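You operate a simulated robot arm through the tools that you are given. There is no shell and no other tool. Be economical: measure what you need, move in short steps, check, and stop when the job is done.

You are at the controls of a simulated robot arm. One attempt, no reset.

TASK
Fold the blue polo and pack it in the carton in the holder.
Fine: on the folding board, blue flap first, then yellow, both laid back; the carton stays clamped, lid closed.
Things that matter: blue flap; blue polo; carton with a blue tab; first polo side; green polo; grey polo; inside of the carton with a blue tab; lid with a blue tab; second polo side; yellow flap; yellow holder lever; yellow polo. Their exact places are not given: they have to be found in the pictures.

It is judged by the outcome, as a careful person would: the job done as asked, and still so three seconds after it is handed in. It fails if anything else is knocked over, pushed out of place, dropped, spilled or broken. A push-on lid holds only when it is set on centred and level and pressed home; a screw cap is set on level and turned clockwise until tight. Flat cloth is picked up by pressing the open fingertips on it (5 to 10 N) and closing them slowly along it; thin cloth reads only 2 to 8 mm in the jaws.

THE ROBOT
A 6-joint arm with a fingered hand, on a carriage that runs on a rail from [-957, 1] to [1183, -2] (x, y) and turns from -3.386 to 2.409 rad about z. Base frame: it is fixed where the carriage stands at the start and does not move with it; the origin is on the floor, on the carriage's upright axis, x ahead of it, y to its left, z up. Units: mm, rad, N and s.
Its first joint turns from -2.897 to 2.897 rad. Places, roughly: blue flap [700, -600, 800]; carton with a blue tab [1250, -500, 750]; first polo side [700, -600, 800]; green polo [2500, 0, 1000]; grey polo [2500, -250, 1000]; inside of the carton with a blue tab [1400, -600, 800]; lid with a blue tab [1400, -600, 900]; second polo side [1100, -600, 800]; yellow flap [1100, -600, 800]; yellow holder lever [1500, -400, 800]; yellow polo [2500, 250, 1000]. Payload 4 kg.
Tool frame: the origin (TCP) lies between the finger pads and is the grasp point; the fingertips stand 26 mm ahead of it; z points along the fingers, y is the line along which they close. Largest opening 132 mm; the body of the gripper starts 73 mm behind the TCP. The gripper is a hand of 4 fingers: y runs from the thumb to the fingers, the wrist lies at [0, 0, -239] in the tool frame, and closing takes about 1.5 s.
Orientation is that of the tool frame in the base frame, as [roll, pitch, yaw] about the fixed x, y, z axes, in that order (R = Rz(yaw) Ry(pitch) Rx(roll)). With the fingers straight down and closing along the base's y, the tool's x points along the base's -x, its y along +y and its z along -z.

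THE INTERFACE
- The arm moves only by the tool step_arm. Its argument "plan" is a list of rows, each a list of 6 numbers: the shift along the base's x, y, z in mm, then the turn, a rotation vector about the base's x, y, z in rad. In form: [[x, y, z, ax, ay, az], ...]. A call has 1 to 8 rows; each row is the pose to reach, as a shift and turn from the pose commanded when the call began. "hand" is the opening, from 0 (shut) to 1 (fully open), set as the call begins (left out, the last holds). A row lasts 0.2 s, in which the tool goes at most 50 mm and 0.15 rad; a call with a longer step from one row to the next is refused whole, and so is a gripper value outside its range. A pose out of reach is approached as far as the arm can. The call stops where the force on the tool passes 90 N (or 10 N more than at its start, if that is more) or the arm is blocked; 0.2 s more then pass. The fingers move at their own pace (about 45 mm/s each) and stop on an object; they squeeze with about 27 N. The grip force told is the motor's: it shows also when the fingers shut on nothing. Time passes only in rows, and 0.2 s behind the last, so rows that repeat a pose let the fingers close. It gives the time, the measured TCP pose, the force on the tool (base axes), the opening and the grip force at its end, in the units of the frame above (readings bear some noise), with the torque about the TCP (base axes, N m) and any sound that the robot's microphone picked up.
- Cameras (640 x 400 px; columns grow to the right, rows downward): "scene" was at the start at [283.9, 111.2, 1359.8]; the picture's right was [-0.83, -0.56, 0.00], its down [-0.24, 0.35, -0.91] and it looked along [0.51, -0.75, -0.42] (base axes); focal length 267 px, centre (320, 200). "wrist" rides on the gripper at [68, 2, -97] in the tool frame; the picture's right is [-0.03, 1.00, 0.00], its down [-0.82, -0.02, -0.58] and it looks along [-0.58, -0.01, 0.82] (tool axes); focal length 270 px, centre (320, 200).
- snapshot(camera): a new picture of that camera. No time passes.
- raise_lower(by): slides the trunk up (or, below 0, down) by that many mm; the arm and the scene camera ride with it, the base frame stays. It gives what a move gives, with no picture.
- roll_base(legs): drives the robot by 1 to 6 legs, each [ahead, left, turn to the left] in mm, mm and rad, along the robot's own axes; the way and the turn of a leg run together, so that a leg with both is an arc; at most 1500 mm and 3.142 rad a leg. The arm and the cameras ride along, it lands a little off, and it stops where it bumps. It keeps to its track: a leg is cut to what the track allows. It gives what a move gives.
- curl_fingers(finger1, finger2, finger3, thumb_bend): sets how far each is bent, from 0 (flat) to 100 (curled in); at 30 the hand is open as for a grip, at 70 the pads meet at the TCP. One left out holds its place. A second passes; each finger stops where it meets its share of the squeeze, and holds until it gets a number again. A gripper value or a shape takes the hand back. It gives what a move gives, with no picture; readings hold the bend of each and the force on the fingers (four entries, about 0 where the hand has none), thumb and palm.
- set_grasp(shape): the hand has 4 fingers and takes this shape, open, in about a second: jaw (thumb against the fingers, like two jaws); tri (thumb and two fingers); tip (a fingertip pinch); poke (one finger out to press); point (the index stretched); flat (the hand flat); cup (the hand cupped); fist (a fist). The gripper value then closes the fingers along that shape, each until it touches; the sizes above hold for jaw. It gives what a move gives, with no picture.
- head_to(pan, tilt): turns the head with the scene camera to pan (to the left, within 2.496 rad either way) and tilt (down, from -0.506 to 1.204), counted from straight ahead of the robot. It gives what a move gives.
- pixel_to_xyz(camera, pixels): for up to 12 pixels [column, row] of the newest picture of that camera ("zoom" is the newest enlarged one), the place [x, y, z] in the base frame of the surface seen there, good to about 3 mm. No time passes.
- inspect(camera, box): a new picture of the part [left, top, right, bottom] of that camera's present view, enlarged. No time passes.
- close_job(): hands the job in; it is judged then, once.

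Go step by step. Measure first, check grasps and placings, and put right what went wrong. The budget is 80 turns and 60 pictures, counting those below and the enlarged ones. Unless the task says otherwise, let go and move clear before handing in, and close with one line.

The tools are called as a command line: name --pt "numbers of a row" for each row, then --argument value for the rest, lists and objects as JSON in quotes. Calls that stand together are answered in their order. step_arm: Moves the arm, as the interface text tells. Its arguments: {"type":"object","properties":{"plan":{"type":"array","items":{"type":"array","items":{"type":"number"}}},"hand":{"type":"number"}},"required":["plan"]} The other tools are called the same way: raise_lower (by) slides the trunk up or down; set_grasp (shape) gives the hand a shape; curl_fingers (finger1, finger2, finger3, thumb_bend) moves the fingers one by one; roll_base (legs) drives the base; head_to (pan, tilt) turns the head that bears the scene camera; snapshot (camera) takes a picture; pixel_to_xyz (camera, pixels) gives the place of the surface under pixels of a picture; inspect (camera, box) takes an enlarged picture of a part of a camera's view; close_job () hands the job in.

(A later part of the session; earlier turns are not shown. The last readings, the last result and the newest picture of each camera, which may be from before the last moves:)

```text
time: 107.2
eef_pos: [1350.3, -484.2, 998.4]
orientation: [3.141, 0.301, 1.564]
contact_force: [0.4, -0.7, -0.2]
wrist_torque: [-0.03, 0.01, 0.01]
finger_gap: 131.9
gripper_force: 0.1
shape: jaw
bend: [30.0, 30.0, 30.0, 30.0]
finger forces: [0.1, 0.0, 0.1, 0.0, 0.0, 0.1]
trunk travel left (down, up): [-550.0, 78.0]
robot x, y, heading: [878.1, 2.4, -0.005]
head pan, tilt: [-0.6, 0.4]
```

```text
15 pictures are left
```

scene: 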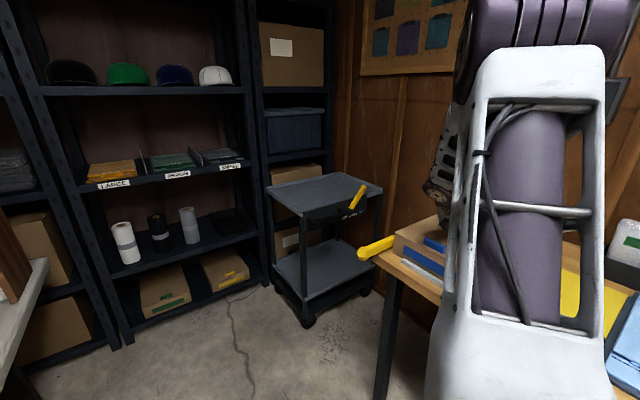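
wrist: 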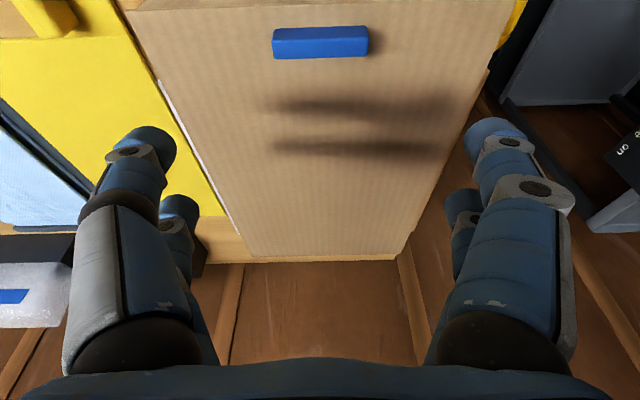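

Centred over the tab (320,42). Descending to z 913 and pinching.

step_arm --pt "0 3 -40 0 0 0" --pt "0 3 -70 0 0 0" --pt "0 3 -84 0 0 0"

step_arm --hand 0 --pt "0 0 0 0 0 0" --pt "0 0 0 0 0 0" --pt "0 0 0 0 0 0" --pt "0 0 0 0 0 0" --pt "0 0 0 0 0 0" --pt "0 0 0 0 0 0" --pt "0 0 0 0 0 0" --pt "0 0 0 0 0 0"

step_arm --pt "0 -2.9 31.2 0 0 0" --pt "0 -8.8 61.9 0 0 0" --pt "0 -17.8 91.9 0 0 0" --pt "0 -29.8 120.9 0 0 0" --pt "0 -44.5 148.5 0 0 0" --pt "0 -62 174.4 0 0 0" --pt "0 -82 198.5 0 0 0" --pt "0 -104.2 220.6 0 0 0"

```text
time: 108.0
eef_pos: [1351.6, -482.0, 916.0]
orientation: [3.141, 0.301, 1.563]
contact_force: [0.1, -0.1, -0.2]
wrist_torque: [-0.03, 0.0, -0.03]
finger_gap: 131.9
gripper_force: 0.1
shape: jaw
bend: [30.0, 30.0, 30.0, 30.0]
finger forces: [0.0, 0.1, 0.0, 0.0, 0.1, 0.0]
trunk travel left (down, up): [-550.0, 78.0]
robot x, y, heading: [882.5, 0.6, -0.009]
head pan, tilt: [-0.6, 0.4]
```

```text
time: 109.8
eef_pos: [1350.7, -481.0, 915.2]
orientation: [-3.141, 0.3, 1.565]
contact_force: [-0.7, -0.7, 0.6]
wrist_torque: [-0.03, 0.01, 0.01]
finger_gap: 30.7
gripper_force: 14.5
shape: jaw
bend: [73.0, 60.0, 60.0, 70.0]
finger forces: [12.7, 0.1, 0.0, 0.2, 12.7, 0.0]
trunk travel left (down, up): [-550.0, 78.0]
robot x, y, heading: [882.1, 2.6, -0.01]
head pan, tilt: [-0.6, 0.4]
```

```text
time: 111.6
eef_pos: [1351.6, -586.2, 1136.9]
orientation: [3.14, 0.3, 1.564]
contact_force: [-2.6, -8.2, -8.0]
wrist_torque: [-0.11, 0.12, 0.06]
finger_gap: 29.9
gripper_force: 27.0
shape: jaw
bend: [73.0, 60.0, 60.0, 70.0]
finger forces: [23.2, 0.1, 0.1, 0.0, 26.8, 0.1]
trunk travel left (down, up): [-550.0, 78.0]
robot x, y, heading: [877.5, 1.4, -0.003]
head pan, tilt: [-0.6, 0.4]
```

Lid held at 46°. Continuing in shorter calls to catch any reach limit.

step_arm --pt "0 -24.4 19.7 0 0 0" --pt "0 -50.6 36.8 0 0 0" --pt "0 -78.4 51.2 0 0 0" --pt "0 -107.5 62.8 0 0 0"

step_arm --pt "0 -30.1 8.7 0 0 0" --pt "0 -60.9 14.2 0 0 0"

```text
time: 112.6
eef_pos: [1351.4, -694.0, 1201.4]
orientation: [3.141, 0.3, 1.564]
contact_force: [-1.4, 0.0, 0.0]
wrist_torque: [0.17, 0.11, 0.04]
finger_gap: 29.7
gripper_force: 27.4
shape: jaw
bend: [73.0, 60.0, 60.0, 70.0]
finger forces: [25.3, 0.0, 0.0, 0.0, 26.5, 0.0]
trunk travel left (down, up): [-550.0, 78.0]
robot x, y, heading: [879.0, -0.4, -0.007]
head pan, tilt: [-0.6, 0.4]
```

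```text
time: 113.2
eef_pos: [1352.0, -754.3, 1215.1]
orientation: [3.141, 0.303, 1.564]
contact_force: [-1.4, 1.7, 5.0]
wrist_torque: [0.23, 0.14, 0.03]
finger_gap: 29.6
gripper_force: 26.9
shape: jaw
bend: [73.0, 60.0, 60.0, 70.0]
finger forces: [25.7, 0.0, 0.0, 0.1, 28.1, 0.1]
trunk travel left (down, up): [-550.0, 78.0]
robot x, y, heading: [879.8, -2.7, -0.008]
head pan, tilt: [-0.6, 0.4]
```

At about 80° and still holding. On past vertical.

step_arm --pt "0 -31.3 2.5 0 0 0" --pt "0 -62.5 1.9 0 0 0"

step_arm --pt "0 -15.5 -1.5 0 0 0" --pt "0 -31 -3.8 0 0 0"

snapshot --camera "wrist"

```text
time: 113.8
eef_pos: [1350.9, -799.0, 1195.4]
orientation: [-3.135, 0.274, 1.566]
contact_force: [1.7, -2.6, -71.5]
wrist_torque: [-1.4, -0.15, 0.03]
finger_gap: 15.2
gripper_force: 26.9
shape: jaw
bend: [77.0, 60.0, 60.0, 78.0]
finger forces: [28.9, 0.0, 0.1, 0.0, 37.0, 0.1]
out of reach, approached as far as the arm can: row 2
trunk travel left (down, up): [-550.0, 78.0]
robot x, y, heading: [885.0, -2.7, -0.004]
head pan, tilt: [-0.6, 0.4]
```

```text
time: 114.4
eef_pos: [1343.8, -803.1, 1195.0]
orientation: [-3.141, 0.29, 1.568]
contact_force: [16.7, -1.1, -51.2]
wrist_torque: [-1.01, 0.1, -0.36]
finger_gap: 14.3
gripper_force: 27.4
shape: jaw
bend: [77.0, 60.0, 60.0, 78.0]
finger forces: [31.5, 0.0, 0.1, 0.0, 24.8, 0.0]
out of reach, approached as far as the arm can: row 1, 2
trunk travel left (down, up): [-550.0, 78.0]
robot x, y, heading: [876.4, -0.9, -0.006]
head pan, tilt: [-0.6, 0.4]
```

```text
14 pictures are left
```

wrist: 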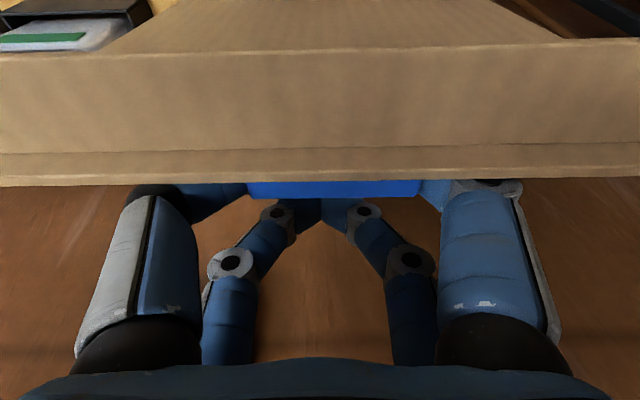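

The lid stands about vertical and the arm is at its reach limit with the grip slipping a little. I'll tilt the tool more so the wrist comes nearer, and push the lid further back while still holding.

step_arm --pt "0 2 1 -0.1 0 0" --pt "0 5 2 -0.2 0 0" --pt "0 -8 2 -0.24 0 0" --pt "0 -22 1 -0.28 0 0" --pt "0 -36 -1 -0.32 0 0"

snapshot --camera "wrist"

```text
time: 115.6
eef_pos: [1339.4, -840.4, 1203.3]
orientation: [3.136, 0.622, 1.563]
contact_force: [0.2, -0.6, 0.2]
wrist_torque: [-0.01, 0.02, 0.02]
finger_gap: 12.4
gripper_force: 27.2
shape: jaw
bend: [79.0, 60.0, 60.0, 76.0]
finger forces: [0.1, 0.0, 0.1, 0.0, 0.0, 0.0]
trunk travel left (down, up): [-550.0, 78.0]
robot x, y, heading: [875.5, 0.2, -0.006]
head pan, tilt: [-0.6, 0.4]
```

```text
13 pictures are left
```

wrist: 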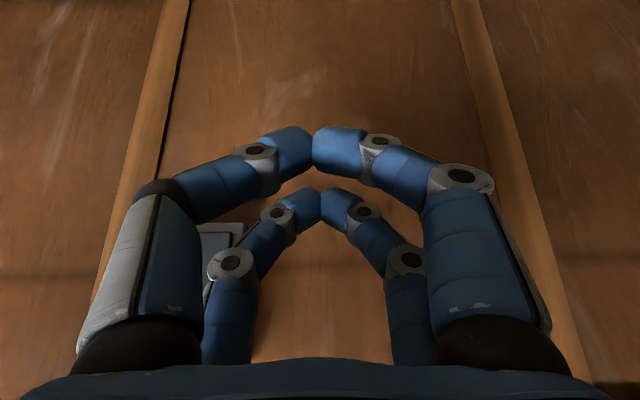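

The tab slipped off. I'll look with the scene camera to see where the lid is.

head_to --pan -1.35 --tilt 0.7

snapshot --camera "scene"

```text
time: 116.7
eef_pos: [1340.2, -839.2, 1201.6]
orientation: [3.136, 0.622, 1.562]
contact_force: [0.7, 0.2, 0.2]
wrist_torque: [0.04, 0.0, -0.03]
finger_gap: 12.2
gripper_force: 26.9
shape: jaw
bend: [79.0, 60.0, 60.0, 76.0]
finger forces: [0.0, 0.1, 0.0, 0.0, 0.0, 0.1]
trunk travel left (down, up): [-550.0, 78.0]
robot x, y, heading: [881.8, -0.9, -0.003]
head pan, tilt: [-1.349, 0.7]
```

```text
12 pictures are left
```

scene: 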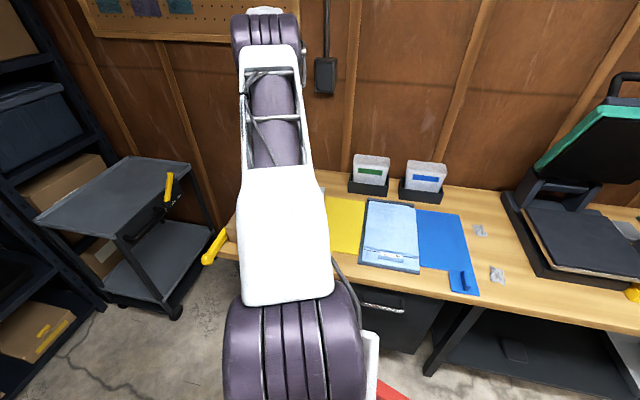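

The arm hides the carton. I'll lift the hand up and bring it forward, then look down with the wrist camera.

step_arm --pt "0 0 25 0.05 0 0" --pt "0 15 50 0.05 0 0" --pt "0 50 75 0.1 0 0" --pt "0 95 90 0.15 0 0" --pt "0 140 95 0.2 0 0" --pt "0 185 95 0.25 0 0" --pt "0 230 95 0.3 0 0" --pt "0 275 95 0.35 0 0"

step_arm --hand 1 --pt "0 40 0 0 0 0" --pt "0 80 0 0 0 0" --pt "0 120 0 0 0 0" --pt "0 120 0 0 0 0" --pt "0 120 0 0 0 0"

snapshot --camera "wrist"

```text
time: 118.5
eef_pos: [1339.8, -565.4, 1296.1]
orientation: [3.141, 0.271, 1.565]
contact_force: [0.2, 0.0, 0.0]
wrist_torque: [0.02, 0.01, -0.02]
finger_gap: 12.6
gripper_force: 27.1
shape: jaw
bend: [79.0, 60.0, 60.0, 76.0]
finger forces: [0.0, 0.1, 0.0, 0.1, 0.0, 0.0]
trunk travel left (down, up): [-550.0, 78.0]
robot x, y, heading: [881.6, -0.6, -0.002]
head pan, tilt: [-1.349, 0.7]
```

```text
time: 119.7
eef_pos: [1340.4, -445.0, 1297.4]
orientation: [3.139, 0.27, 1.563]
contact_force: [-0.3, 1.1, 0.4]
wrist_torque: [-0.02, -0.01, 0.02]
finger_gap: 131.9
gripper_force: 0.0
shape: jaw
bend: [30.0, 30.0, 30.0, 30.0]
finger forces: [0.0, 0.0, 0.0, 0.1, 0.0, 0.0]
trunk travel left (down, up): [-550.0, 78.0]
robot x, y, heading: [882.5, -0.9, -0.005]
head pan, tilt: [-1.349, 0.7]
```

```text
11 pictures are left
```

wrist: 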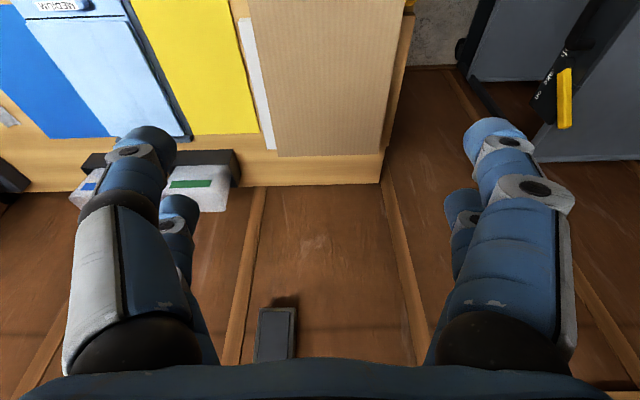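

The lid fell shut again (flat cardboard at (330,80)). At that point the arm was at its reach limit and pushed down. I'll retry with trunk fully up and the base at x≈960 so the full arc is in reach, and with a slightly higher pinch.

raise_lower --by 78

roll_base --legs '[[79, 0, 0]]'

step_arm --pt "-10 -5 -45 -0.01 0 0" --pt "-20 -10 -90 -0.02 0 0" --pt "-30 -15 -135 -0.03 0 0" --pt "-40 -20 -180 -0.03 0 0" --pt "-50 -25 -225 -0.03 0 0" --pt "-59 -30 -270 -0.03 0 0" --pt "-68 -37 -315 -0.03 0 0" --pt "-68 -37 -360 -0.03 0 0"

```text
time: 120.8
eef_pos: [1340.8, -444.8, 1374.5]
orientation: [-3.141, 0.271, 1.566]
contact_force: [-0.2, 0.2, -0.2]
wrist_torque: [0.01, 0.0, 0.01]
finger_gap: 132.2
gripper_force: 0.1
shape: jaw
bend: [30.0, 30.0, 30.0, 30.0]
finger forces: [0.1, 0.0, 0.1, 0.0, 0.0, 0.0]
trunk travel left (down, up): [-628.0, 0.0]
robot x, y, heading: [879.0, -1.6, -0.004]
head pan, tilt: [-1.349, 0.7]
```

```text
time: 121.9
eef_pos: [1415.8, -446.2, 1374.5]
orientation: [3.14, 0.27, 1.562]
contact_force: [-0.2, -0.6, -0.4]
wrist_torque: [-0.02, -0.02, 0.03]
finger_gap: 131.8
gripper_force: 0.0
shape: jaw
bend: [30.0, 30.0, 30.0, 30.0]
finger forces: [0.1, 0.0, 0.1, 0.1, 0.0, 0.0]
trunk travel left (down, up): [-628.0, 0.0]
robot x, y, heading: [956.1, -0.2, -0.005]
head pan, tilt: [-1.349, 0.7]
```

```text
time: 123.7
eef_pos: [1350.2, -481.2, 1013.1]
orientation: [3.138, 0.301, 1.561]
contact_force: [-0.6, -0.1, -0.3]
wrist_torque: [-0.02, 0.02, 0.0]
finger_gap: 131.7
gripper_force: 0.2
shape: jaw
bend: [30.0, 30.0, 30.0, 30.0]
finger forces: [0.1, 0.0, 0.0, 0.0, 0.1, 0.1]
trunk travel left (down, up): [-628.0, 0.0]
robot x, y, heading: [957.5, 0.2, -0.009]
head pan, tilt: [-1.349, 0.7]
```

The pose is reachable from here. Descending, pinching and lifting to 0.8 rad as before.

step_arm --pt "1 0 -45 0 0 0" --pt "1 0 -80 0 0 0" --pt "1 0 -95 0 0 0"

step_arm --hand 0 --pt "0 0 0 0 0 0" --pt "0 0 0 0 0 0" --pt "0 0 0 0 0 0" --pt "0 0 0 0 0 0" --pt "0 0 0 0 0 0" --pt "0 0 0 0 0 0" --pt "0 0 0 0 0 0" --pt "0 0 0 0 0 0"

step_arm --pt "0 -2.9 31.2 0 0 0" --pt "0 -8.8 61.9 0 0 0" --pt "0 -17.8 91.9 0 0 0" --pt "0 -29.8 120.9 0 0 0" --pt "0 -44.5 148.5 0 0 0" --pt "0 -62 174.4 0 0 0" --pt "0 -82 198.5 0 0 0" --pt "0 -104.2 220.6 0 0 0"

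step_arm --pt "0 -24.4 19.7 0 0 0" --pt "0 -50.6 36.8 0 0 0" --pt "0 -78.4 51.2 0 0 0" --pt "0 -107.5 62.8 0 0 0"

```text
time: 124.5
eef_pos: [1350.8, -481.8, 918.8]
orientation: [3.138, 0.3, 1.564]
contact_force: [-0.5, 0.8, -0.6]
wrist_torque: [-0.02, -0.02, -0.01]
finger_gap: 132.0
gripper_force: 0.0
shape: jaw
bend: [30.0, 30.0, 30.0, 30.0]
finger forces: [0.1, 0.0, 0.1, 0.0, 0.0, 0.0]
trunk travel left (down, up): [-628.0, 0.0]
robot x, y, heading: [956.0, -2.8, -0.012]
head pan, tilt: [-1.349, 0.7]
```

```text
time: 126.3
eef_pos: [1349.7, -481.9, 919.7]
orientation: [3.139, 0.301, 1.564]
contact_force: [-0.2, -0.3, 2.4]
wrist_torque: [0.05, 0.0, -0.04]
finger_gap: 29.7
gripper_force: 14.4
shape: jaw
bend: [73.0, 60.0, 60.0, 70.0]
finger forces: [11.3, 0.0, 0.1, 0.1, 11.7, 0.0]
trunk travel left (down, up): [-628.0, 0.0]
robot x, y, heading: [961.0, 2.1, -0.005]
head pan, tilt: [-1.349, 0.7]
```

```text
time: 128.1
eef_pos: [1350.9, -585.8, 1142.2]
orientation: [3.14, 0.3, 1.563]
contact_force: [1.3, 3.1, 2.8]
wrist_torque: [0.25, -0.01, 0.0]
finger_gap: 22.5
gripper_force: 26.6
shape: jaw
bend: [74.0, 60.0, 60.0, 70.0]
finger forces: [28.2, 0.1, 0.0, 0.0, 24.3, 0.0]
trunk travel left (down, up): [-628.0, 0.0]
robot x, y, heading: [957.0, -6.0, -0.006]
head pan, tilt: [-1.349, 0.7]
```

```text
time: 129.1
eef_pos: [1348.8, -693.1, 1200.9]
orientation: [3.138, 0.301, 1.564]
contact_force: [0.4, -0.4, 0.6]
wrist_torque: [0.02, 0.01, 0.01]
finger_gap: 11.1
gripper_force: 27.0
shape: jaw
bend: [79.0, 60.0, 60.0, 76.0]
finger forces: [0.1, 0.0, 0.1, 0.0, 0.1, 0.1]
trunk travel left (down, up): [-628.0, 0.0]
robot x, y, heading: [956.1, -2.5, -0.005]
head pan, tilt: [-1.349, 0.7]
```

The higher pinch slipped off at about 60°. I'll redo it with the earlier depth (z 914), which held well.

step_arm --hand 1 --pt "0 40 0 0 0 0" --pt "0 80 -20 0 0 0" --pt "0 120 -45 0 0 0" --pt "1 155 -80 0 0 0" --pt "1 185 -120 0 0 0" --pt "1 211 -160 0 0 0" --pt "1 212 -205 0 0 0" --pt "1 212 -240 0 0 0"

step_arm --pt "0 0 -30 0 0 0" --pt "0 0 -44 0 0 0" --pt "0 0 -47 0 0 0"

step_arm --hand 0 --pt "0 0 0 0 0 0" --pt "0 0 0 0 0 0" --pt "0 0 0 0 0 0" --pt "0 0 0 0 0 0" --pt "0 0 0 0 0 0" --pt "0 0 0 0 0 0" --pt "0 0 0 0 0 0" --pt "0 0 0 0 0 0"

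```text
time: 130.9
eef_pos: [1351.4, -482.7, 963.9]
orientation: [3.14, 0.3, 1.563]
contact_force: [-0.2, 0.3, -0.5]
wrist_torque: [-0.04, 0.01, -0.01]
finger_gap: 131.8
gripper_force: 0.1
shape: jaw
bend: [30.0, 30.0, 30.0, 30.0]
finger forces: [0.1, 0.0, 0.0, 0.0, 0.0, 0.0]
trunk travel left (down, up): [-628.0, 0.0]
robot x, y, heading: [958.4, 0.4, -0.005]
head pan, tilt: [-1.349, 0.7]
```

```text
time: 131.7
eef_pos: [1351.6, -483.1, 917.0]
orientation: [3.14, 0.303, 1.563]
contact_force: [0.0, -0.2, -0.2]
wrist_torque: [-0.02, 0.0, 0.01]
finger_gap: 132.0
gripper_force: 0.0
shape: jaw
bend: [30.0, 30.0, 30.0, 30.0]
finger forces: [0.0, 0.0, 0.1, 0.0, 0.0, 0.0]
trunk travel left (down, up): [-628.0, 0.0]
robot x, y, heading: [958.0, -2.8, -0.009]
head pan, tilt: [-1.349, 0.7]
```

```text
time: 133.5
eef_pos: [1350.9, -483.3, 916.9]
orientation: [3.139, 0.299, 1.563]
contact_force: [0.8, -0.5, -0.3]
wrist_torque: [0.02, 0.02, 0.0]
finger_gap: 30.9
gripper_force: 13.8
shape: jaw
bend: [73.0, 60.0, 60.0, 70.0]
finger forces: [12.6, 0.0, 0.0, 0.1, 12.8, 0.0]
trunk travel left (down, up): [-628.0, 0.0]
robot x, y, heading: [957.5, 1.6, -0.005]
head pan, tilt: [-1.349, 0.7]
```

The pinch is good (gap 31), but I'll reseat it 3 mm lower for safety, wait for full grip force, then lift in stages.

step_arm --hand 0.8 --pt "0 0 0 0 0 0" --pt "0 0 0 0 0 0" --pt "0 0.5 -2 0 0 0" --pt "0 1 -3.5 0 0 0"

step_arm --hand 0 --pt "0 0 0 0 0 0" --pt "0 0 0 0 0 0" --pt "0 0 0 0 0 0" --pt "0 0 0 0 0 0" --pt "0 0 0 0 0 0" --pt "0 0 0 0 0 0" --pt "0 0 0 0 0 0" --pt "0 0 0 0 0 0"

step_arm --pt "0 0 0 0 0 0" --pt "0 -2.9 31.2 0 0 0" --pt "0 -8.8 61.9 0 0 0" --pt "0 -17.8 91.9 0 0 0" --pt "0 -29.8 120.9 0 0 0" --pt "0 -44.5 148.5 0 0 0" --pt "0 -62 174.4 0 0 0" --pt "0 -82 198.5 0 0 0"

```text
time: 134.5
eef_pos: [1351.5, -480.5, 912.1]
orientation: [3.14, 0.302, 1.564]
contact_force: [-0.1, -0.3, 0.7]
wrist_torque: [-0.02, -0.01, 0.0]
finger_gap: 105.4
gripper_force: 0.0
shape: jaw
bend: [59.0, 59.0, 59.0, 45.0]
finger forces: [0.0, 0.0, 0.0, 0.0, 0.0, 0.0]
trunk travel left (down, up): [-628.0, 0.0]
robot x, y, heading: [960.0, 0.6, -0.007]
head pan, tilt: [-1.349, 0.7]
```

```text
time: 136.3
eef_pos: [1351.2, -481.3, 913.2]
orientation: [3.139, 0.301, 1.564]
contact_force: [-0.3, -0.3, -0.2]
wrist_torque: [0.02, 0.02, 0.02]
finger_gap: 29.8
gripper_force: 27.0
shape: jaw
bend: [73.0, 60.0, 60.0, 70.0]
finger forces: [24.0, 0.0, 0.1, 0.1, 24.2, 0.0]
trunk travel left (down, up): [-628.0, 0.0]
robot x, y, heading: [958.5, -1.4, -0.005]
head pan, tilt: [-1.349, 0.7]
```

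```text
time: 138.1
eef_pos: [1352.2, -563.8, 1111.8]
orientation: [3.14, 0.3, 1.565]
contact_force: [-3.7, -0.9, -0.6]
wrist_torque: [0.11, 0.17, 0.06]
finger_gap: 30.3
gripper_force: 27.0
shape: jaw
bend: [73.0, 60.0, 60.0, 70.0]
finger forces: [23.8, 0.1, 0.0, 0.1, 27.7, 0.0]
trunk travel left (down, up): [-628.0, 0.0]
robot x, y, heading: [962.5, 2.7, -0.009]
head pan, tilt: [-1.349, 0.7]
```

Firm grip at 40° (gap 30). Continuing to 80°.

step_arm --pt "0 -22.2 22.1 0 0 0" --pt "0 -46.6 41.8 0 0 0" --pt "0 -72.8 58.9 0 0 0" --pt "0 -100.6 73.3 0 0 0" --pt "0 -129.7 84.9 0 0 0" --pt "0 -159.8 93.6 0 0 0" --pt "0 -190.6 99.1 0 0 0"

step_arm --pt "0 -15.6 1.6 0 0 0" --pt "0 -31.3 2.5 0 0 0" --pt "0 -46.9 2.5 0 0 0"

```text
time: 139.7
eef_pos: [1352.0, -752.8, 1212.7]
orientation: [3.141, 0.304, 1.565]
contact_force: [-2.3, 3.4, 15.4]
wrist_torque: [0.38, 0.14, -0.04]
finger_gap: 30.0
gripper_force: 27.4
shape: jaw
bend: [74.0, 60.0, 60.0, 70.0]
finger forces: [27.2, 0.1, 0.0, 0.1, 29.6, 0.0]
trunk travel left (down, up): [-628.0, 0.0]
robot x, y, heading: [957.5, -3.3, -0.003]
head pan, tilt: [-1.349, 0.7]
```

```text
time: 140.5
eef_pos: [1351.0, -799.8, 1215.9]
orientation: [3.138, 0.303, 1.564]
contact_force: [-1.0, 1.5, 21.1]
wrist_torque: [0.42, 0.06, -0.06]
finger_gap: 30.4
gripper_force: 27.0
shape: jaw
bend: [74.0, 60.0, 60.0, 71.0]
finger forces: [28.6, 0.0, 0.0, 0.1, 29.7, 0.1]
trunk travel left (down, up): [-628.0, 0.0]
robot x, y, heading: [956.8, 4.2, -0.004]
head pan, tilt: [-1.349, 0.7]
```

Past 88° and still firmly held, with no reach warning. Going on to about 100° with a little lift to ease the 21 N.

step_arm --pt "0 -8 2 0 0 0" --pt "0 -20 2 -0.02 0 0" --pt "0 -31 1 -0.04 0 0" --pt "0 -42 0 -0.06 0 0" --pt "0 -52 -2 -0.08 0 0" --pt "0 -60 -4 -0.1 0 0"

snapshot --camera "wrist"

```text
time: 141.9
eef_pos: [1345.9, -836.2, 1214.3]
orientation: [3.135, 0.405, 1.565]
contact_force: [11.9, 0.2, 44.2]
wrist_torque: [1.94, 0.23, 0.24]
finger_gap: 29.8
gripper_force: 26.9
shape: jaw
bend: [75.0, 60.0, 60.0, 71.0]
finger forces: [42.1, 0.1, 0.0, 0.0, 54.5, 0.1]
out of reach, approached as far as the arm can: row 2, 3, 4, 5, 6
trunk travel left (down, up): [-628.0, 0.0]
robot x, y, heading: [959.3, -6.7, -0.004]
head pan, tilt: [-1.349, 0.7]
```

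```text
10 pictures are left
```

wrist: 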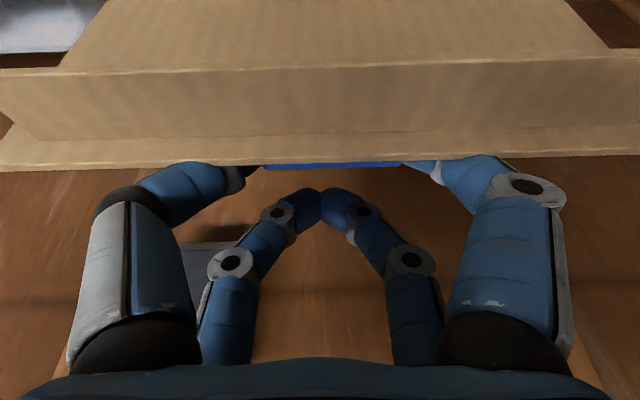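

The tab is still held. I'll measure the lid's angle from this picture.

pixel_to_xyz --camera "wrist" --pixels '[[330, 5], [330, 30], [330, 52], [330, 62], [330, 100], [330, 135], [330, 142], [330, 158], [330, 163]]'

```text
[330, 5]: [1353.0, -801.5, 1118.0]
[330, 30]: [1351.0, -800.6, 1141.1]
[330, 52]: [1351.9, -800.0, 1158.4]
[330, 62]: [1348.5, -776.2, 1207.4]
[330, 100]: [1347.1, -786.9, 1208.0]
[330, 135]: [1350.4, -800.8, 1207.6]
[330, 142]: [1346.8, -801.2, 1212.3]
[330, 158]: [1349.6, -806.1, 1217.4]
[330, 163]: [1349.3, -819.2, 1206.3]
```

The inner panel sits at y ≈−801…−806 against the hinge at −778, so the lid is slightly past vertical. I'll ease the vertical load and then open the fingers gently.

step_arm --pt "0 -1 3 0 0 0" --pt "0 -2 5 0 0 0" --pt "0 -2 5 0 0 0"

step_arm --hand 0.75 --pt "0 -5 0 0 0 0" --pt "0 -8 0 0 0 0" --pt "0 -8 0 0 0 0" --pt "0 -8 0 0 0 0" --pt "0 -8 0 0 0 0"

snapshot --camera "wrist"

```text
time: 142.7
eef_pos: [1344.2, -836.2, 1215.6]
orientation: [3.136, 0.407, 1.562]
contact_force: [9.7, 0.6, 33.2]
wrist_torque: [1.66, 0.03, 0.14]
finger_gap: 29.7
gripper_force: 27.0
shape: jaw
bend: [74.0, 60.0, 60.0, 71.0]
finger forces: [43.5, 0.1, 0.1, 0.0, 50.4, 0.0]
trunk travel left (down, up): [-628.0, 0.0]
robot x, y, heading: [959.2, -1.6, -0.009]
head pan, tilt: [-1.349, 0.7]
```

```text
time: 143.9
eef_pos: [1341.2, -837.3, 1210.9]
orientation: [3.139, 0.4, 1.564]
contact_force: [-0.2, 0.7, 0.5]
wrist_torque: [0.02, -0.03, -0.01]
finger_gap: 98.9
gripper_force: 0.1
shape: jaw
bend: [64.0, 64.0, 64.0, 51.0]
finger forces: [0.0, 0.0, 0.1, 0.0, 0.1, 0.0]
out of reach, approached as far as the arm can: row 1, 2, 3, 4, 5
trunk travel left (down, up): [-628.0, 0.0]
robot x, y, heading: [958.5, -3.4, -0.007]
head pan, tilt: [-1.349, 0.7]
```

```text
9 pictures are left
```

wrist: 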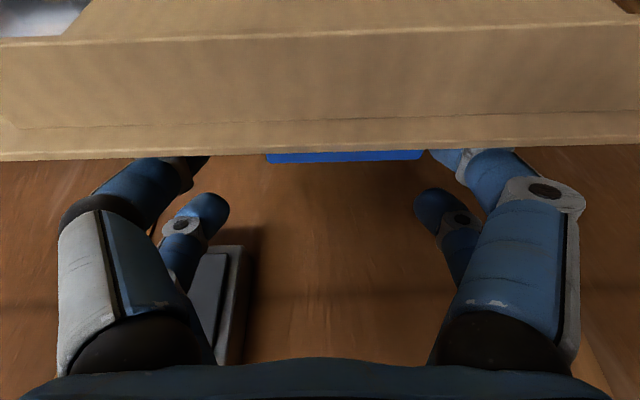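

The lid stays standing on its own. I'll withdraw the hand along its own axis until the tips clear the lid's edge, then bring it forward.

step_arm --pt "0 6 14 0 0 0" --pt "0 12 28 0 0 0" --pt "0 20 46 0 0 0" --pt "0 28 65 0 0 0" --pt "0 37 85 0 0 0" --pt "0 46 105 0 0 0"

```text
time: 145.3
eef_pos: [1341.5, -790.6, 1316.2]
orientation: [3.139, 0.4, 1.564]
contact_force: [0.2, -0.3, 0.0]
wrist_torque: [-0.01, 0.02, 0.01]
finger_gap: 99.0
gripper_force: 0.0
shape: jaw
bend: [64.0, 64.0, 64.0, 51.0]
finger forces: [0.1, 0.0, 0.0, 0.1, 0.0, 0.1]
trunk travel left (down, up): [-628.0, 0.0]
robot x, y, heading: [959.0, 0.6, -0.01]
head pan, tilt: [-1.349, 0.7]
```

Clear without contact. Moving forward and looking down at the carton.

step_arm --hand 1 --pt "0 45 0 0.05 0 0" --pt "0 90 0 0.1 0 0" --pt "0 135 0 0.15 0 0" --pt "0 180 0 0.2 0 0" --pt "0 225 0 0.25 0 0" --pt "0 270 0 0.3 0 0" --pt "0 315 0 0.35 0 0" --pt "0 345 0 0.4 0 0"

snapshot --camera "wrist"

```text
time: 147.1
eef_pos: [1342.9, -446.1, 1316.5]
orientation: [3.142, -0.001, 1.563]
contact_force: [-0.2, 0.3, 0.0]
wrist_torque: [0.02, -0.01, -0.03]
finger_gap: 131.9
gripper_force: 0.0
shape: jaw
bend: [30.0, 30.0, 30.0, 30.0]
finger forces: [0.1, 0.1, 0.0, 0.1, 0.0, 0.0]
trunk travel left (down, up): [-628.0, 0.0]
robot x, y, heading: [962.4, -2.5, -0.008]
head pan, tilt: [-1.349, 0.7]
```

```text
8 pictures are left
```

wrist: 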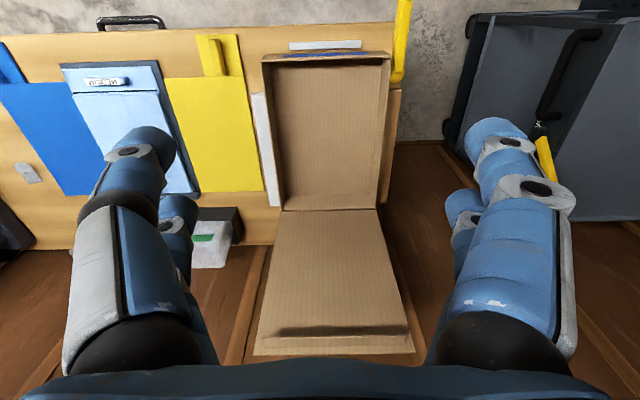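

The carton is open and empty, with the lid standing back. I'll measure the interior, the lid and the polo's collar piece from this picture.

pixel_to_xyz --camera "wrist" --pixels '[[277, 64], [381, 64], [288, 205], [375, 205], [330, 120], [264, 62], [390, 58], [283, 209], [330, 300], [330, 345], [325, 63], [325, 56]]'

pixel_to_xyz --camera "wrist" --pixels '[[85, 81], [128, 80], [106, 78], [106, 84], [106, 100], [106, 72], [77, 100], [160, 92], [82, 92], [190, 188], [158, 64], [75, 70]]'

inspect --camera "wrist" --box '[50, 50, 210, 150]'

```text
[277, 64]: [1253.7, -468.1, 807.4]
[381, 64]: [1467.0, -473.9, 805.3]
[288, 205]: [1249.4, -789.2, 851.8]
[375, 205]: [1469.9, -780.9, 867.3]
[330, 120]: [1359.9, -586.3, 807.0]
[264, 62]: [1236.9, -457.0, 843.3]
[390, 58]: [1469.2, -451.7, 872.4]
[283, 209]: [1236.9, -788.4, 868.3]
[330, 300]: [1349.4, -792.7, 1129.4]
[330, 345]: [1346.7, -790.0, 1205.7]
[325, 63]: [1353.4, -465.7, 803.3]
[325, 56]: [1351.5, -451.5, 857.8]
```

```text
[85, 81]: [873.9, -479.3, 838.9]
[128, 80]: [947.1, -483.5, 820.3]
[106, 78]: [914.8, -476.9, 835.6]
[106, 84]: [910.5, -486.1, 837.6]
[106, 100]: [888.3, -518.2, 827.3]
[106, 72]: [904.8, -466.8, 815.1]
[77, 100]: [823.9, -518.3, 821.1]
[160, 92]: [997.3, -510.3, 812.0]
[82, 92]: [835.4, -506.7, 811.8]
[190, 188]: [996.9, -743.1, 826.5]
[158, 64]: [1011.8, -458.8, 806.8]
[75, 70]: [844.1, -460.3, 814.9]
```

```text
4.00 times, centred on (130, 100) of wrist
```

zoom: 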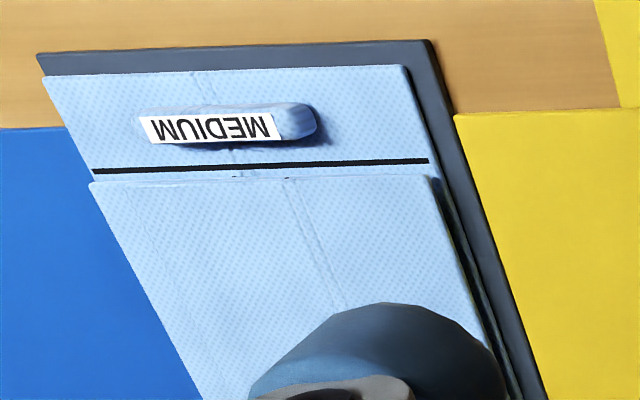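

The collar piece is at x 873–950, y −477…−490, z up to 838, and the interior centre is at x≈1353, y≈−618, floor z≈806, so the polo needs a shift of about +440 in x. I'll lower the trunk, drive back to x≈430 and turn the hand to close along y over the collar.

raise_lower --by -200

roll_base --legs '[[-530, 0, 0]]'

step_arm --pt "12 0 0 0 0 0.145" --pt "24 0 -5 0 0 0.29" --pt "36 0 -10 0 0 0.435" --pt "48 -5 -20 0 0 0.58" --pt "60 -10 -30 0 0 0.725" --pt "72 -18 -45 0 0 0.87" --pt "84 -26 -60 0 0 1.015" --pt "96 -32 -75 0 0 1.16"

step_arm --pt "0 -2 -20 0 0 0.14" --pt "0 -4 -40 0 0 0.28" --pt "0 -6 -55 0 0 0.411"

```text
time: 149.3
eef_pos: [1341.7, -446.0, 1117.0]
orientation: [-3.141, 0.001, 1.565]
contact_force: [1.0, -0.5, 0.4]
wrist_torque: [-0.03, -0.01, -0.03]
finger_gap: 132.0
gripper_force: 0.1
shape: jaw
bend: [30.0, 30.0, 30.0, 30.0]
finger forces: [0.0, 0.0, 0.1, 0.0, 0.0, 0.1]
trunk travel left (down, up): [-428.0, 200.0]
robot x, y, heading: [958.5, -2.7, -0.009]
head pan, tilt: [-1.349, 0.7]
```

```text
time: 152.3
eef_pos: [811.3, -445.4, 1115.6]
orientation: [-3.141, 0.0, 1.563]
contact_force: [0.3, -0.3, -0.2]
wrist_torque: [0.01, -0.01, 0.04]
finger_gap: 132.0
gripper_force: 0.0
shape: jaw
bend: [30.0, 30.0, 30.0, 30.0]
finger forces: [0.0, 0.0, 0.0, 0.0, 0.0, 0.0]
trunk travel left (down, up): [-428.0, 200.0]
robot x, y, heading: [424.7, -0.3, -0.005]
head pan, tilt: [-1.349, 0.7]
```

```text
time: 154.2
eef_pos: [908.9, -477.8, 1040.8]
orientation: [-3.141, 0.001, 2.725]
contact_force: [0.0, -0.3, 0.7]
wrist_torque: [-0.02, -0.01, 0.0]
finger_gap: 131.9
gripper_force: 0.0
shape: jaw
bend: [30.0, 30.0, 30.0, 30.0]
finger forces: [0.0, 0.0, 0.0, 0.0, 0.0, 0.1]
trunk travel left (down, up): [-428.0, 200.0]
robot x, y, heading: [427.4, -0.4, -0.008]
head pan, tilt: [-1.349, 0.7]
```

```text
time: 154.9
eef_pos: [906.8, -483.9, 985.3]
orientation: [-3.142, 0.0, 3.137]
contact_force: [0.0, 0.6, 0.4]
wrist_torque: [-0.02, 0.0, 0.02]
finger_gap: 131.9
gripper_force: 0.0
shape: jaw
bend: [30.0, 30.0, 30.0, 30.0]
finger forces: [0.0, 0.0, 0.0, 0.0, 0.1, 0.0]
trunk travel left (down, up): [-428.0, 200.0]
robot x, y, heading: [426.7, -0.5, -0.007]
head pan, tilt: [-1.349, 0.7]
```

The hand is above the collar. I'll narrow the fingers to about 36 mm so the rear ones stay clear of the folded layers, and lower.

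step_arm --hand 0.28 --pt "5 0 -20 0 0 0" --pt "5 0 -40 0 0 0" --pt "5 0 -60 0 0 0" --pt "5 0 -75 0 0 0" --pt "5 0 -85 0 0 0" --pt "5 0 -90 0 0 0" --pt "5 0 -95 0 0 0" --pt "5 0 -100 0 0 0"

snapshot --camera "wrist"

```text
time: 156.8
eef_pos: [910.7, -483.2, 885.7]
orientation: [-3.141, 0.002, 3.136]
contact_force: [-0.2, 0.1, 0.3]
wrist_torque: [0.0, -0.03, 0.0]
finger_gap: 37.2
gripper_force: 0.0
shape: jaw
bend: [73.0, 73.0, 73.0, 70.0]
finger forces: [0.0, 0.0, 0.0, 0.1, 0.0, 0.1]
trunk travel left (down, up): [-428.0, 200.0]
robot x, y, heading: [428.2, -2.1, -0.008]
head pan, tilt: [-1.349, 0.7]
```

```text
6 pictures are left
```

wrist: 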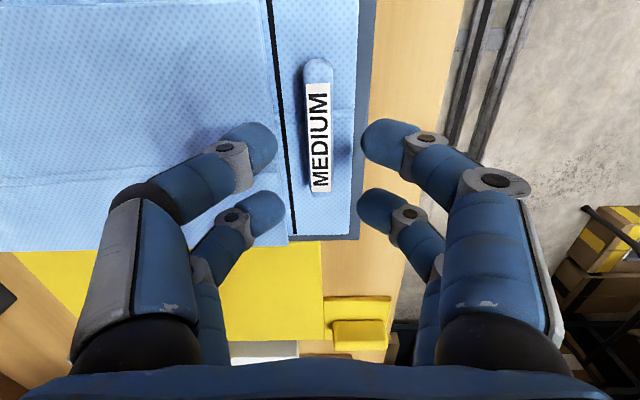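

The collar at (318,125) is centred between the fingers. Lowering to z≈845 and closing.

step_arm --pt "0 0 -12 0 0 0" --pt "0 0 -22 0 0 0" --pt "0 0 -30 0 0 0" --pt "0 0 -36 0 0 0" --pt "0 0 -40 0 0 0"

step_arm --hand 0 --pt "0 0 0 0 0 0" --pt "0 0 0 0 0 0" --pt "0 0 0 0 0 0" --pt "0 0 0 0 0 0" --pt "0 0 0 0 0 0" --pt "0 0 0 0 0 0" --pt "0 0 0 0 0 0"

step_arm --pt "0 0 8 0 0 0" --pt "0 0 18 0 0 0" --pt "0 0 30 0 0 0" --pt "0 0 30 0 0 0"

snapshot --camera "wrist"

```text
time: 157.9
eef_pos: [913.1, -485.2, 848.0]
orientation: [-3.136, 0.002, 3.134]
contact_force: [-4.0, -0.9, 33.3]
wrist_torque: [-0.97, 0.27, -0.07]
finger_gap: 36.9
gripper_force: 0.0
shape: jaw
bend: [73.0, 73.0, 75.0, 72.0]
finger forces: [0.1, 0.0, 7.3, 0.1, 25.0, 0.0]
trunk travel left (down, up): [-428.0, 200.0]
robot x, y, heading: [428.1, -0.7, -0.004]
head pan, tilt: [-1.349, 0.7]
```

```text
time: 159.6
eef_pos: [911.5, -483.0, 845.4]
orientation: [-3.14, 0.002, 3.134]
contact_force: [-0.8, 4.6, 8.4]
wrist_torque: [0.01, 0.0, -0.05]
finger_gap: 22.5
gripper_force: 27.2
shape: jaw
bend: [72.0, 72.0, 76.0, 73.0]
finger forces: [24.7, 24.9, 24.7, 0.1, 21.2, 0.0]
trunk travel left (down, up): [-428.0, 200.0]
robot x, y, heading: [427.4, 1.3, -0.005]
head pan, tilt: [-1.349, 0.7]
```

```text
time: 160.6
eef_pos: [912.9, -482.2, 875.8]
orientation: [3.141, -0.001, 3.134]
contact_force: [0.2, 1.0, -1.7]
wrist_torque: [0.1, -0.05, -0.05]
finger_gap: 20.8
gripper_force: 26.7
shape: jaw
bend: [71.0, 72.0, 74.0, 72.0]
finger forces: [22.8, 23.4, 24.8, 0.0, 21.5, 0.0]
trunk travel left (down, up): [-428.0, 200.0]
robot x, y, heading: [429.3, -1.9, -0.004]
head pan, tilt: [-1.349, 0.7]
```

```text
5 pictures are left
```

wrist: 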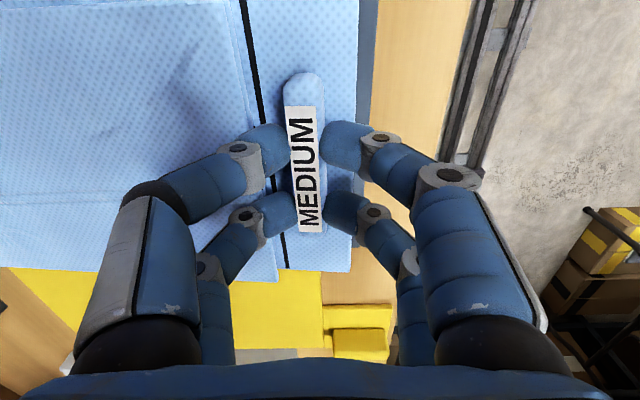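

All four fingers hold the collar at about 23 N and it rose with the hand. I'll measure how level the polo hangs.

pixel_to_xyz --camera "wrist" --pixels '[[340, 50], [270, 30], [220, 60], [150, 60], [80, 60], [10, 60], [10, 230], [120, 255], [340, 260], [356, 60], [305, 75]]'

```text
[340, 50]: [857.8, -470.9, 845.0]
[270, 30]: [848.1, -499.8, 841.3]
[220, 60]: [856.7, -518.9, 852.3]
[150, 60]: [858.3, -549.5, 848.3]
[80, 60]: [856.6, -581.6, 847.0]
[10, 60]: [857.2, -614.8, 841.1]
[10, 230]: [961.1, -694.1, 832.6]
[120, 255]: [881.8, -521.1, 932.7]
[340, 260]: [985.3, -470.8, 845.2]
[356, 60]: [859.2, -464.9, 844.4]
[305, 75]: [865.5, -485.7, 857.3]
```

The polo came up with a slight sag towards the back. Lifting it well clear before driving.

step_arm --pt "0 0 25 0 0 0" --pt "0 0 50 0 0 0" --pt "0 0 75 0 0 0" --pt "0 0 100 0 0 0" --pt "0 0 125 0 0 0" --pt "0 0 150 0 0 0" --pt "0 0 175 0 0 0" --pt "0 0 195 0 0 0"

step_arm --pt "0 0 20 0 0 0" --pt "0 0 40 0 0 0" --pt "0 0 40 0 0 0"

snapshot --camera "wrist"

```text
time: 162.3
eef_pos: [911.6, -482.4, 1071.9]
orientation: [3.142, 0.0, 3.136]
contact_force: [0.3, 0.0, -2.6]
wrist_torque: [0.35, -0.02, 0.0]
finger_gap: 20.0
gripper_force: 26.9
shape: jaw
bend: [72.0, 72.0, 73.0, 71.0]
finger forces: [24.6, 24.3, 25.9, 0.0, 23.4, 0.1]
trunk travel left (down, up): [-428.0, 200.0]
robot x, y, heading: [425.6, -2.7, -0.007]
head pan, tilt: [-1.349, 0.7]
```

```text
time: 163.2
eef_pos: [911.9, -481.8, 1110.9]
orientation: [3.141, 0.001, 3.135]
contact_force: [-0.4, 0.0, -2.7]
wrist_torque: [0.3, 0.01, 0.03]
finger_gap: 20.0
gripper_force: 26.7
shape: jaw
bend: [72.0, 72.0, 73.0, 71.0]
finger forces: [24.2, 24.1, 25.7, 0.1, 23.3, 0.0]
trunk travel left (down, up): [-428.0, 200.0]
robot x, y, heading: [427.6, -2.4, -0.007]
head pan, tilt: [-1.349, 0.7]
```

```text
4 pictures are left
```

wrist: 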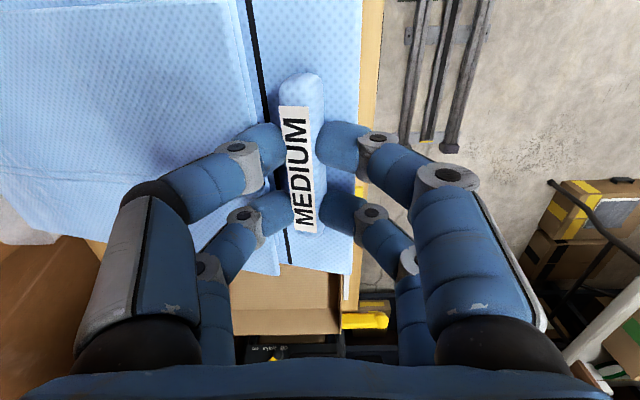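

It hangs securely (2.7 N). Measuring its tilt and rotation.

pixel_to_xyz --camera "wrist" --pixels '[[340, 30], [340, 90], [345, 262], [270, 262], [220, 60], [150, 60], [80, 60], [10, 60], [10, 180], [90, 210], [52, 240], [150, 10]]'

```text
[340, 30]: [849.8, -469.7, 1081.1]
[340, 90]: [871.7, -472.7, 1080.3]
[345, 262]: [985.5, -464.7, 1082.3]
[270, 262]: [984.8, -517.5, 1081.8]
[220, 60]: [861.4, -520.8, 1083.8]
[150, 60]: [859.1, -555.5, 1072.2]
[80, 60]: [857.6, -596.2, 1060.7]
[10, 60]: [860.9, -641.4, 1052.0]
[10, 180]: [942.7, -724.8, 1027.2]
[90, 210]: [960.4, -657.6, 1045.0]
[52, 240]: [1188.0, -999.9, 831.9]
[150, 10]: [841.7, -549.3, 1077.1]
```

The polo is bent down only slightly at the back (about 60 mm), which is fine for lowering in. I'll shift 12 mm forward for clearance from the lid and drive to the carton.

step_arm --pt "0 6 5 0 0 0" --pt "0 12 10 0 0 0"

roll_base --legs '[[440, 0, 0]]'

step_arm --pt "0 0 0 0 0 0" --pt "0 0 0 0 0 0"

```text
time: 163.8
eef_pos: [911.0, -470.4, 1120.4]
orientation: [3.141, 0.004, 3.134]
contact_force: [-0.6, -0.1, -2.0]
wrist_torque: [0.31, -0.02, -0.02]
finger_gap: 19.8
gripper_force: 27.5
shape: jaw
bend: [72.0, 72.0, 73.0, 71.0]
finger forces: [24.4, 24.1, 25.8, 0.1, 23.3, 0.1]
trunk travel left (down, up): [-428.0, 200.0]
robot x, y, heading: [425.1, -2.4, -0.009]
head pan, tilt: [-1.349, 0.7]
```

```text
time: 166.4
eef_pos: [1352.7, -471.3, 1122.0]
orientation: [3.141, 0.002, 3.134]
contact_force: [0.6, 0.4, -2.0]
wrist_torque: [0.29, -0.01, -0.01]
finger_gap: 20.2
gripper_force: 27.1
shape: jaw
bend: [72.0, 72.0, 73.0, 71.0]
finger forces: [24.2, 24.2, 25.7, 0.0, 23.3, 0.0]
trunk travel left (down, up): [-428.0, 200.0]
robot x, y, heading: [869.2, -2.6, -0.005]
head pan, tilt: [-1.349, 0.7]
```

```text
time: 167.0
eef_pos: [1353.5, -471.4, 1122.4]
orientation: [-3.142, 0.0, 3.133]
contact_force: [-0.2, 1.0, -2.6]
wrist_torque: [0.33, -0.02, 0.0]
finger_gap: 19.8
gripper_force: 27.7
shape: jaw
bend: [72.0, 72.0, 73.0, 71.0]
finger forces: [24.2, 24.3, 25.7, 0.0, 23.3, 0.0]
trunk travel left (down, up): [-428.0, 200.0]
robot x, y, heading: [865.9, 0.4, -0.011]
head pan, tilt: [-1.349, 0.7]
```

The polo is over the carton. I'll lower it in stages, moving back to y≈−487 as it goes in.

step_arm --pt "0 0 -30 0 0 0" --pt "0 0 -60 0 0 0" --pt "0 -3 -90 0 0 0" --pt "0 -6 -120 0 0 0" --pt "0 -9 -145 0 0 0" --pt "0 -12 -170 0 0 0" --pt "0 -14 -190 0 0 0"

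step_arm --pt "0 0 -10 0 0 0" --pt "0 -1 -20 0 0 0" --pt "0 -2 -30 0 0 0" --pt "0 -2 -38 0 0 0" --pt "0 -2 -46 0 0 0" --pt "0 -2 -54 0 0 0"

snapshot --camera "wrist"

```text
time: 168.6
eef_pos: [1352.2, -485.6, 929.9]
orientation: [-3.14, 0.002, 3.134]
contact_force: [-0.1, -0.2, -1.6]
wrist_torque: [0.28, -0.02, 0.05]
finger_gap: 20.0
gripper_force: 26.6
shape: jaw
bend: [72.0, 72.0, 73.0, 71.0]
finger forces: [24.1, 24.0, 25.5, 0.0, 23.1, 0.0]
trunk travel left (down, up): [-428.0, 200.0]
robot x, y, heading: [868.5, -0.2, -0.007]
head pan, tilt: [-1.349, 0.7]
```

```text
time: 170.0
eef_pos: [1352.5, -488.2, 877.0]
orientation: [3.141, -0.001, 3.135]
contact_force: [-0.4, 0.0, -0.6]
wrist_torque: [-0.07, -0.04, -0.01]
finger_gap: 20.2
gripper_force: 26.6
shape: jaw
bend: [72.0, 72.0, 74.0, 71.0]
finger forces: [22.2, 24.0, 24.0, 0.1, 21.5, 0.1]
trunk travel left (down, up): [-428.0, 200.0]
robot x, y, heading: [864.6, -1.9, -0.004]
head pan, tilt: [-1.349, 0.7]
```

```text
3 pictures are left
```

wrist: 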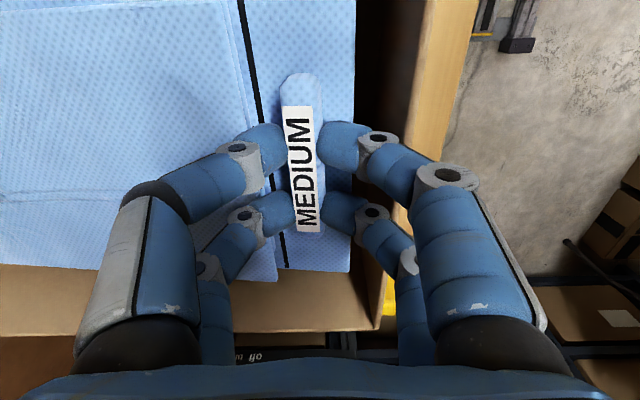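

The back has landed on the floor and the polo is inside the walls (front edge (352,150), wall at (395,150)). Lowering further while watching the force.

step_arm --pt "0 0 -6 0 0 0" --pt "0 0 -12 0 0 0" --pt "0 0 -18 0 0 0"

step_arm --pt "0 0 -5 0 0 0" --pt "0 0 -9 0 0 0"

```text
time: 170.8
eef_pos: [1351.4, -492.1, 860.1]
orientation: [-3.134, 0.002, 3.132]
contact_force: [-1.7, -21.5, 20.3]
wrist_torque: [0.85, -0.04, 0.09]
finger_gap: 19.7
gripper_force: 27.3
shape: jaw
bend: [71.0, 71.0, 74.0, 71.0]
finger forces: [37.4, 44.7, 28.1, 0.1, 25.0, 0.0]
trunk travel left (down, up): [-428.0, 200.0]
robot x, y, heading: [866.4, 1.6, -0.017]
head pan, tilt: [-1.349, 0.7]
```

```text
time: 171.4
eef_pos: [1351.9, -494.6, 852.4]
orientation: [-3.131, 0.006, 3.133]
contact_force: [2.8, -40.6, 40.2]
wrist_torque: [2.19, -0.04, -0.21]
finger_gap: 19.0
gripper_force: 27.0
shape: jaw
bend: [70.0, 70.0, 74.0, 71.0]
finger forces: [57.2, 56.8, 29.9, 0.0, 27.1, 0.0]
trunk travel left (down, up): [-428.0, 200.0]
robot x, y, heading: [867.7, -1.3, -0.005]
head pan, tilt: [-1.349, 0.7]
```

The front fingers are bearing on the carton's front wall. I'll raise slightly, then release by opening only the two rear fingers and lift straight out.

step_arm --pt "0 2 5 0 0 0" --pt "0 3 11 0 0 0" --pt "0 3 11 0 0 0"

curl_fingers --finger3 58 --thumb_bend 56

step_arm --pt "0 -2 8 0 0 0" --pt "0 -2 20 0 0 0" --pt "0 -2 40 0 0 0" --pt "0 -2 70 0 0 0" --pt "0 0 110 0 0 0"

snapshot --camera "wrist"

```text
time: 172.2
eef_pos: [1353.1, -487.8, 862.0]
orientation: [-3.137, 0.003, 3.134]
contact_force: [-3.2, -35.2, 6.7]
wrist_torque: [0.45, 0.01, 0.07]
finger_gap: 20.3
gripper_force: 27.2
shape: jaw
bend: [69.0, 69.0, 74.0, 71.0]
finger forces: [44.3, 48.4, 31.2, 0.1, 28.5, 0.0]
trunk travel left (down, up): [-428.0, 200.0]
robot x, y, heading: [868.7, -2.2, -0.008]
head pan, tilt: [-1.349, 0.7]
```

```text
time: 173.2
eef_pos: [1352.6, -484.7, 861.0]
orientation: [3.141, 0.0, 3.135]
contact_force: [0.4, 0.6, 0.3]
wrist_torque: [-0.04, -0.02, -0.01]
finger_gap: 14.8
gripper_force: 0.1
shape: fingers
bend: [78.0, 79.0, 56.0, 55.0]
finger forces: [0.0, 0.0, 0.0, 0.0, 0.1, 0.0]
trunk travel left (down, up): [-428.0, 200.0]
robot x, y, heading: [868.2, -0.8, -0.008]
head pan, tilt: [-1.349, 0.7]
```

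```text
time: 174.4
eef_pos: [1352.4, -484.5, 971.5]
orientation: [-3.141, 0.0, 3.135]
contact_force: [-0.1, -0.1, -0.5]
wrist_torque: [0.01, -0.01, 0.0]
finger_gap: 14.9
gripper_force: 0.1
shape: fingers
bend: [79.0, 79.0, 56.0, 55.0]
finger forces: [0.0, 0.1, 0.0, 0.0, 0.1, 0.0]
trunk travel left (down, up): [-428.0, 200.0]
robot x, y, heading: [864.3, -6.2, -0.001]
head pan, tilt: [-1.349, 0.7]
```

```text
2 pictures are left
```

wrist: 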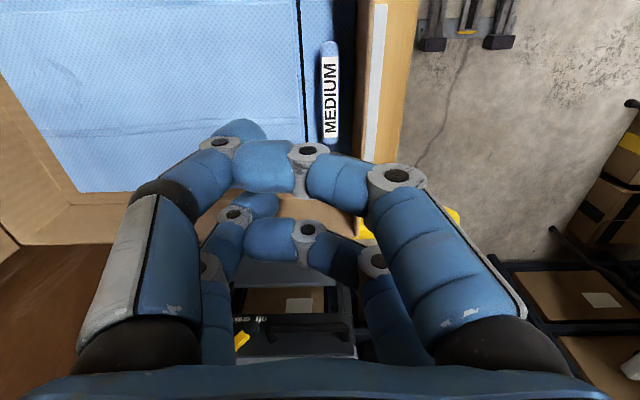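

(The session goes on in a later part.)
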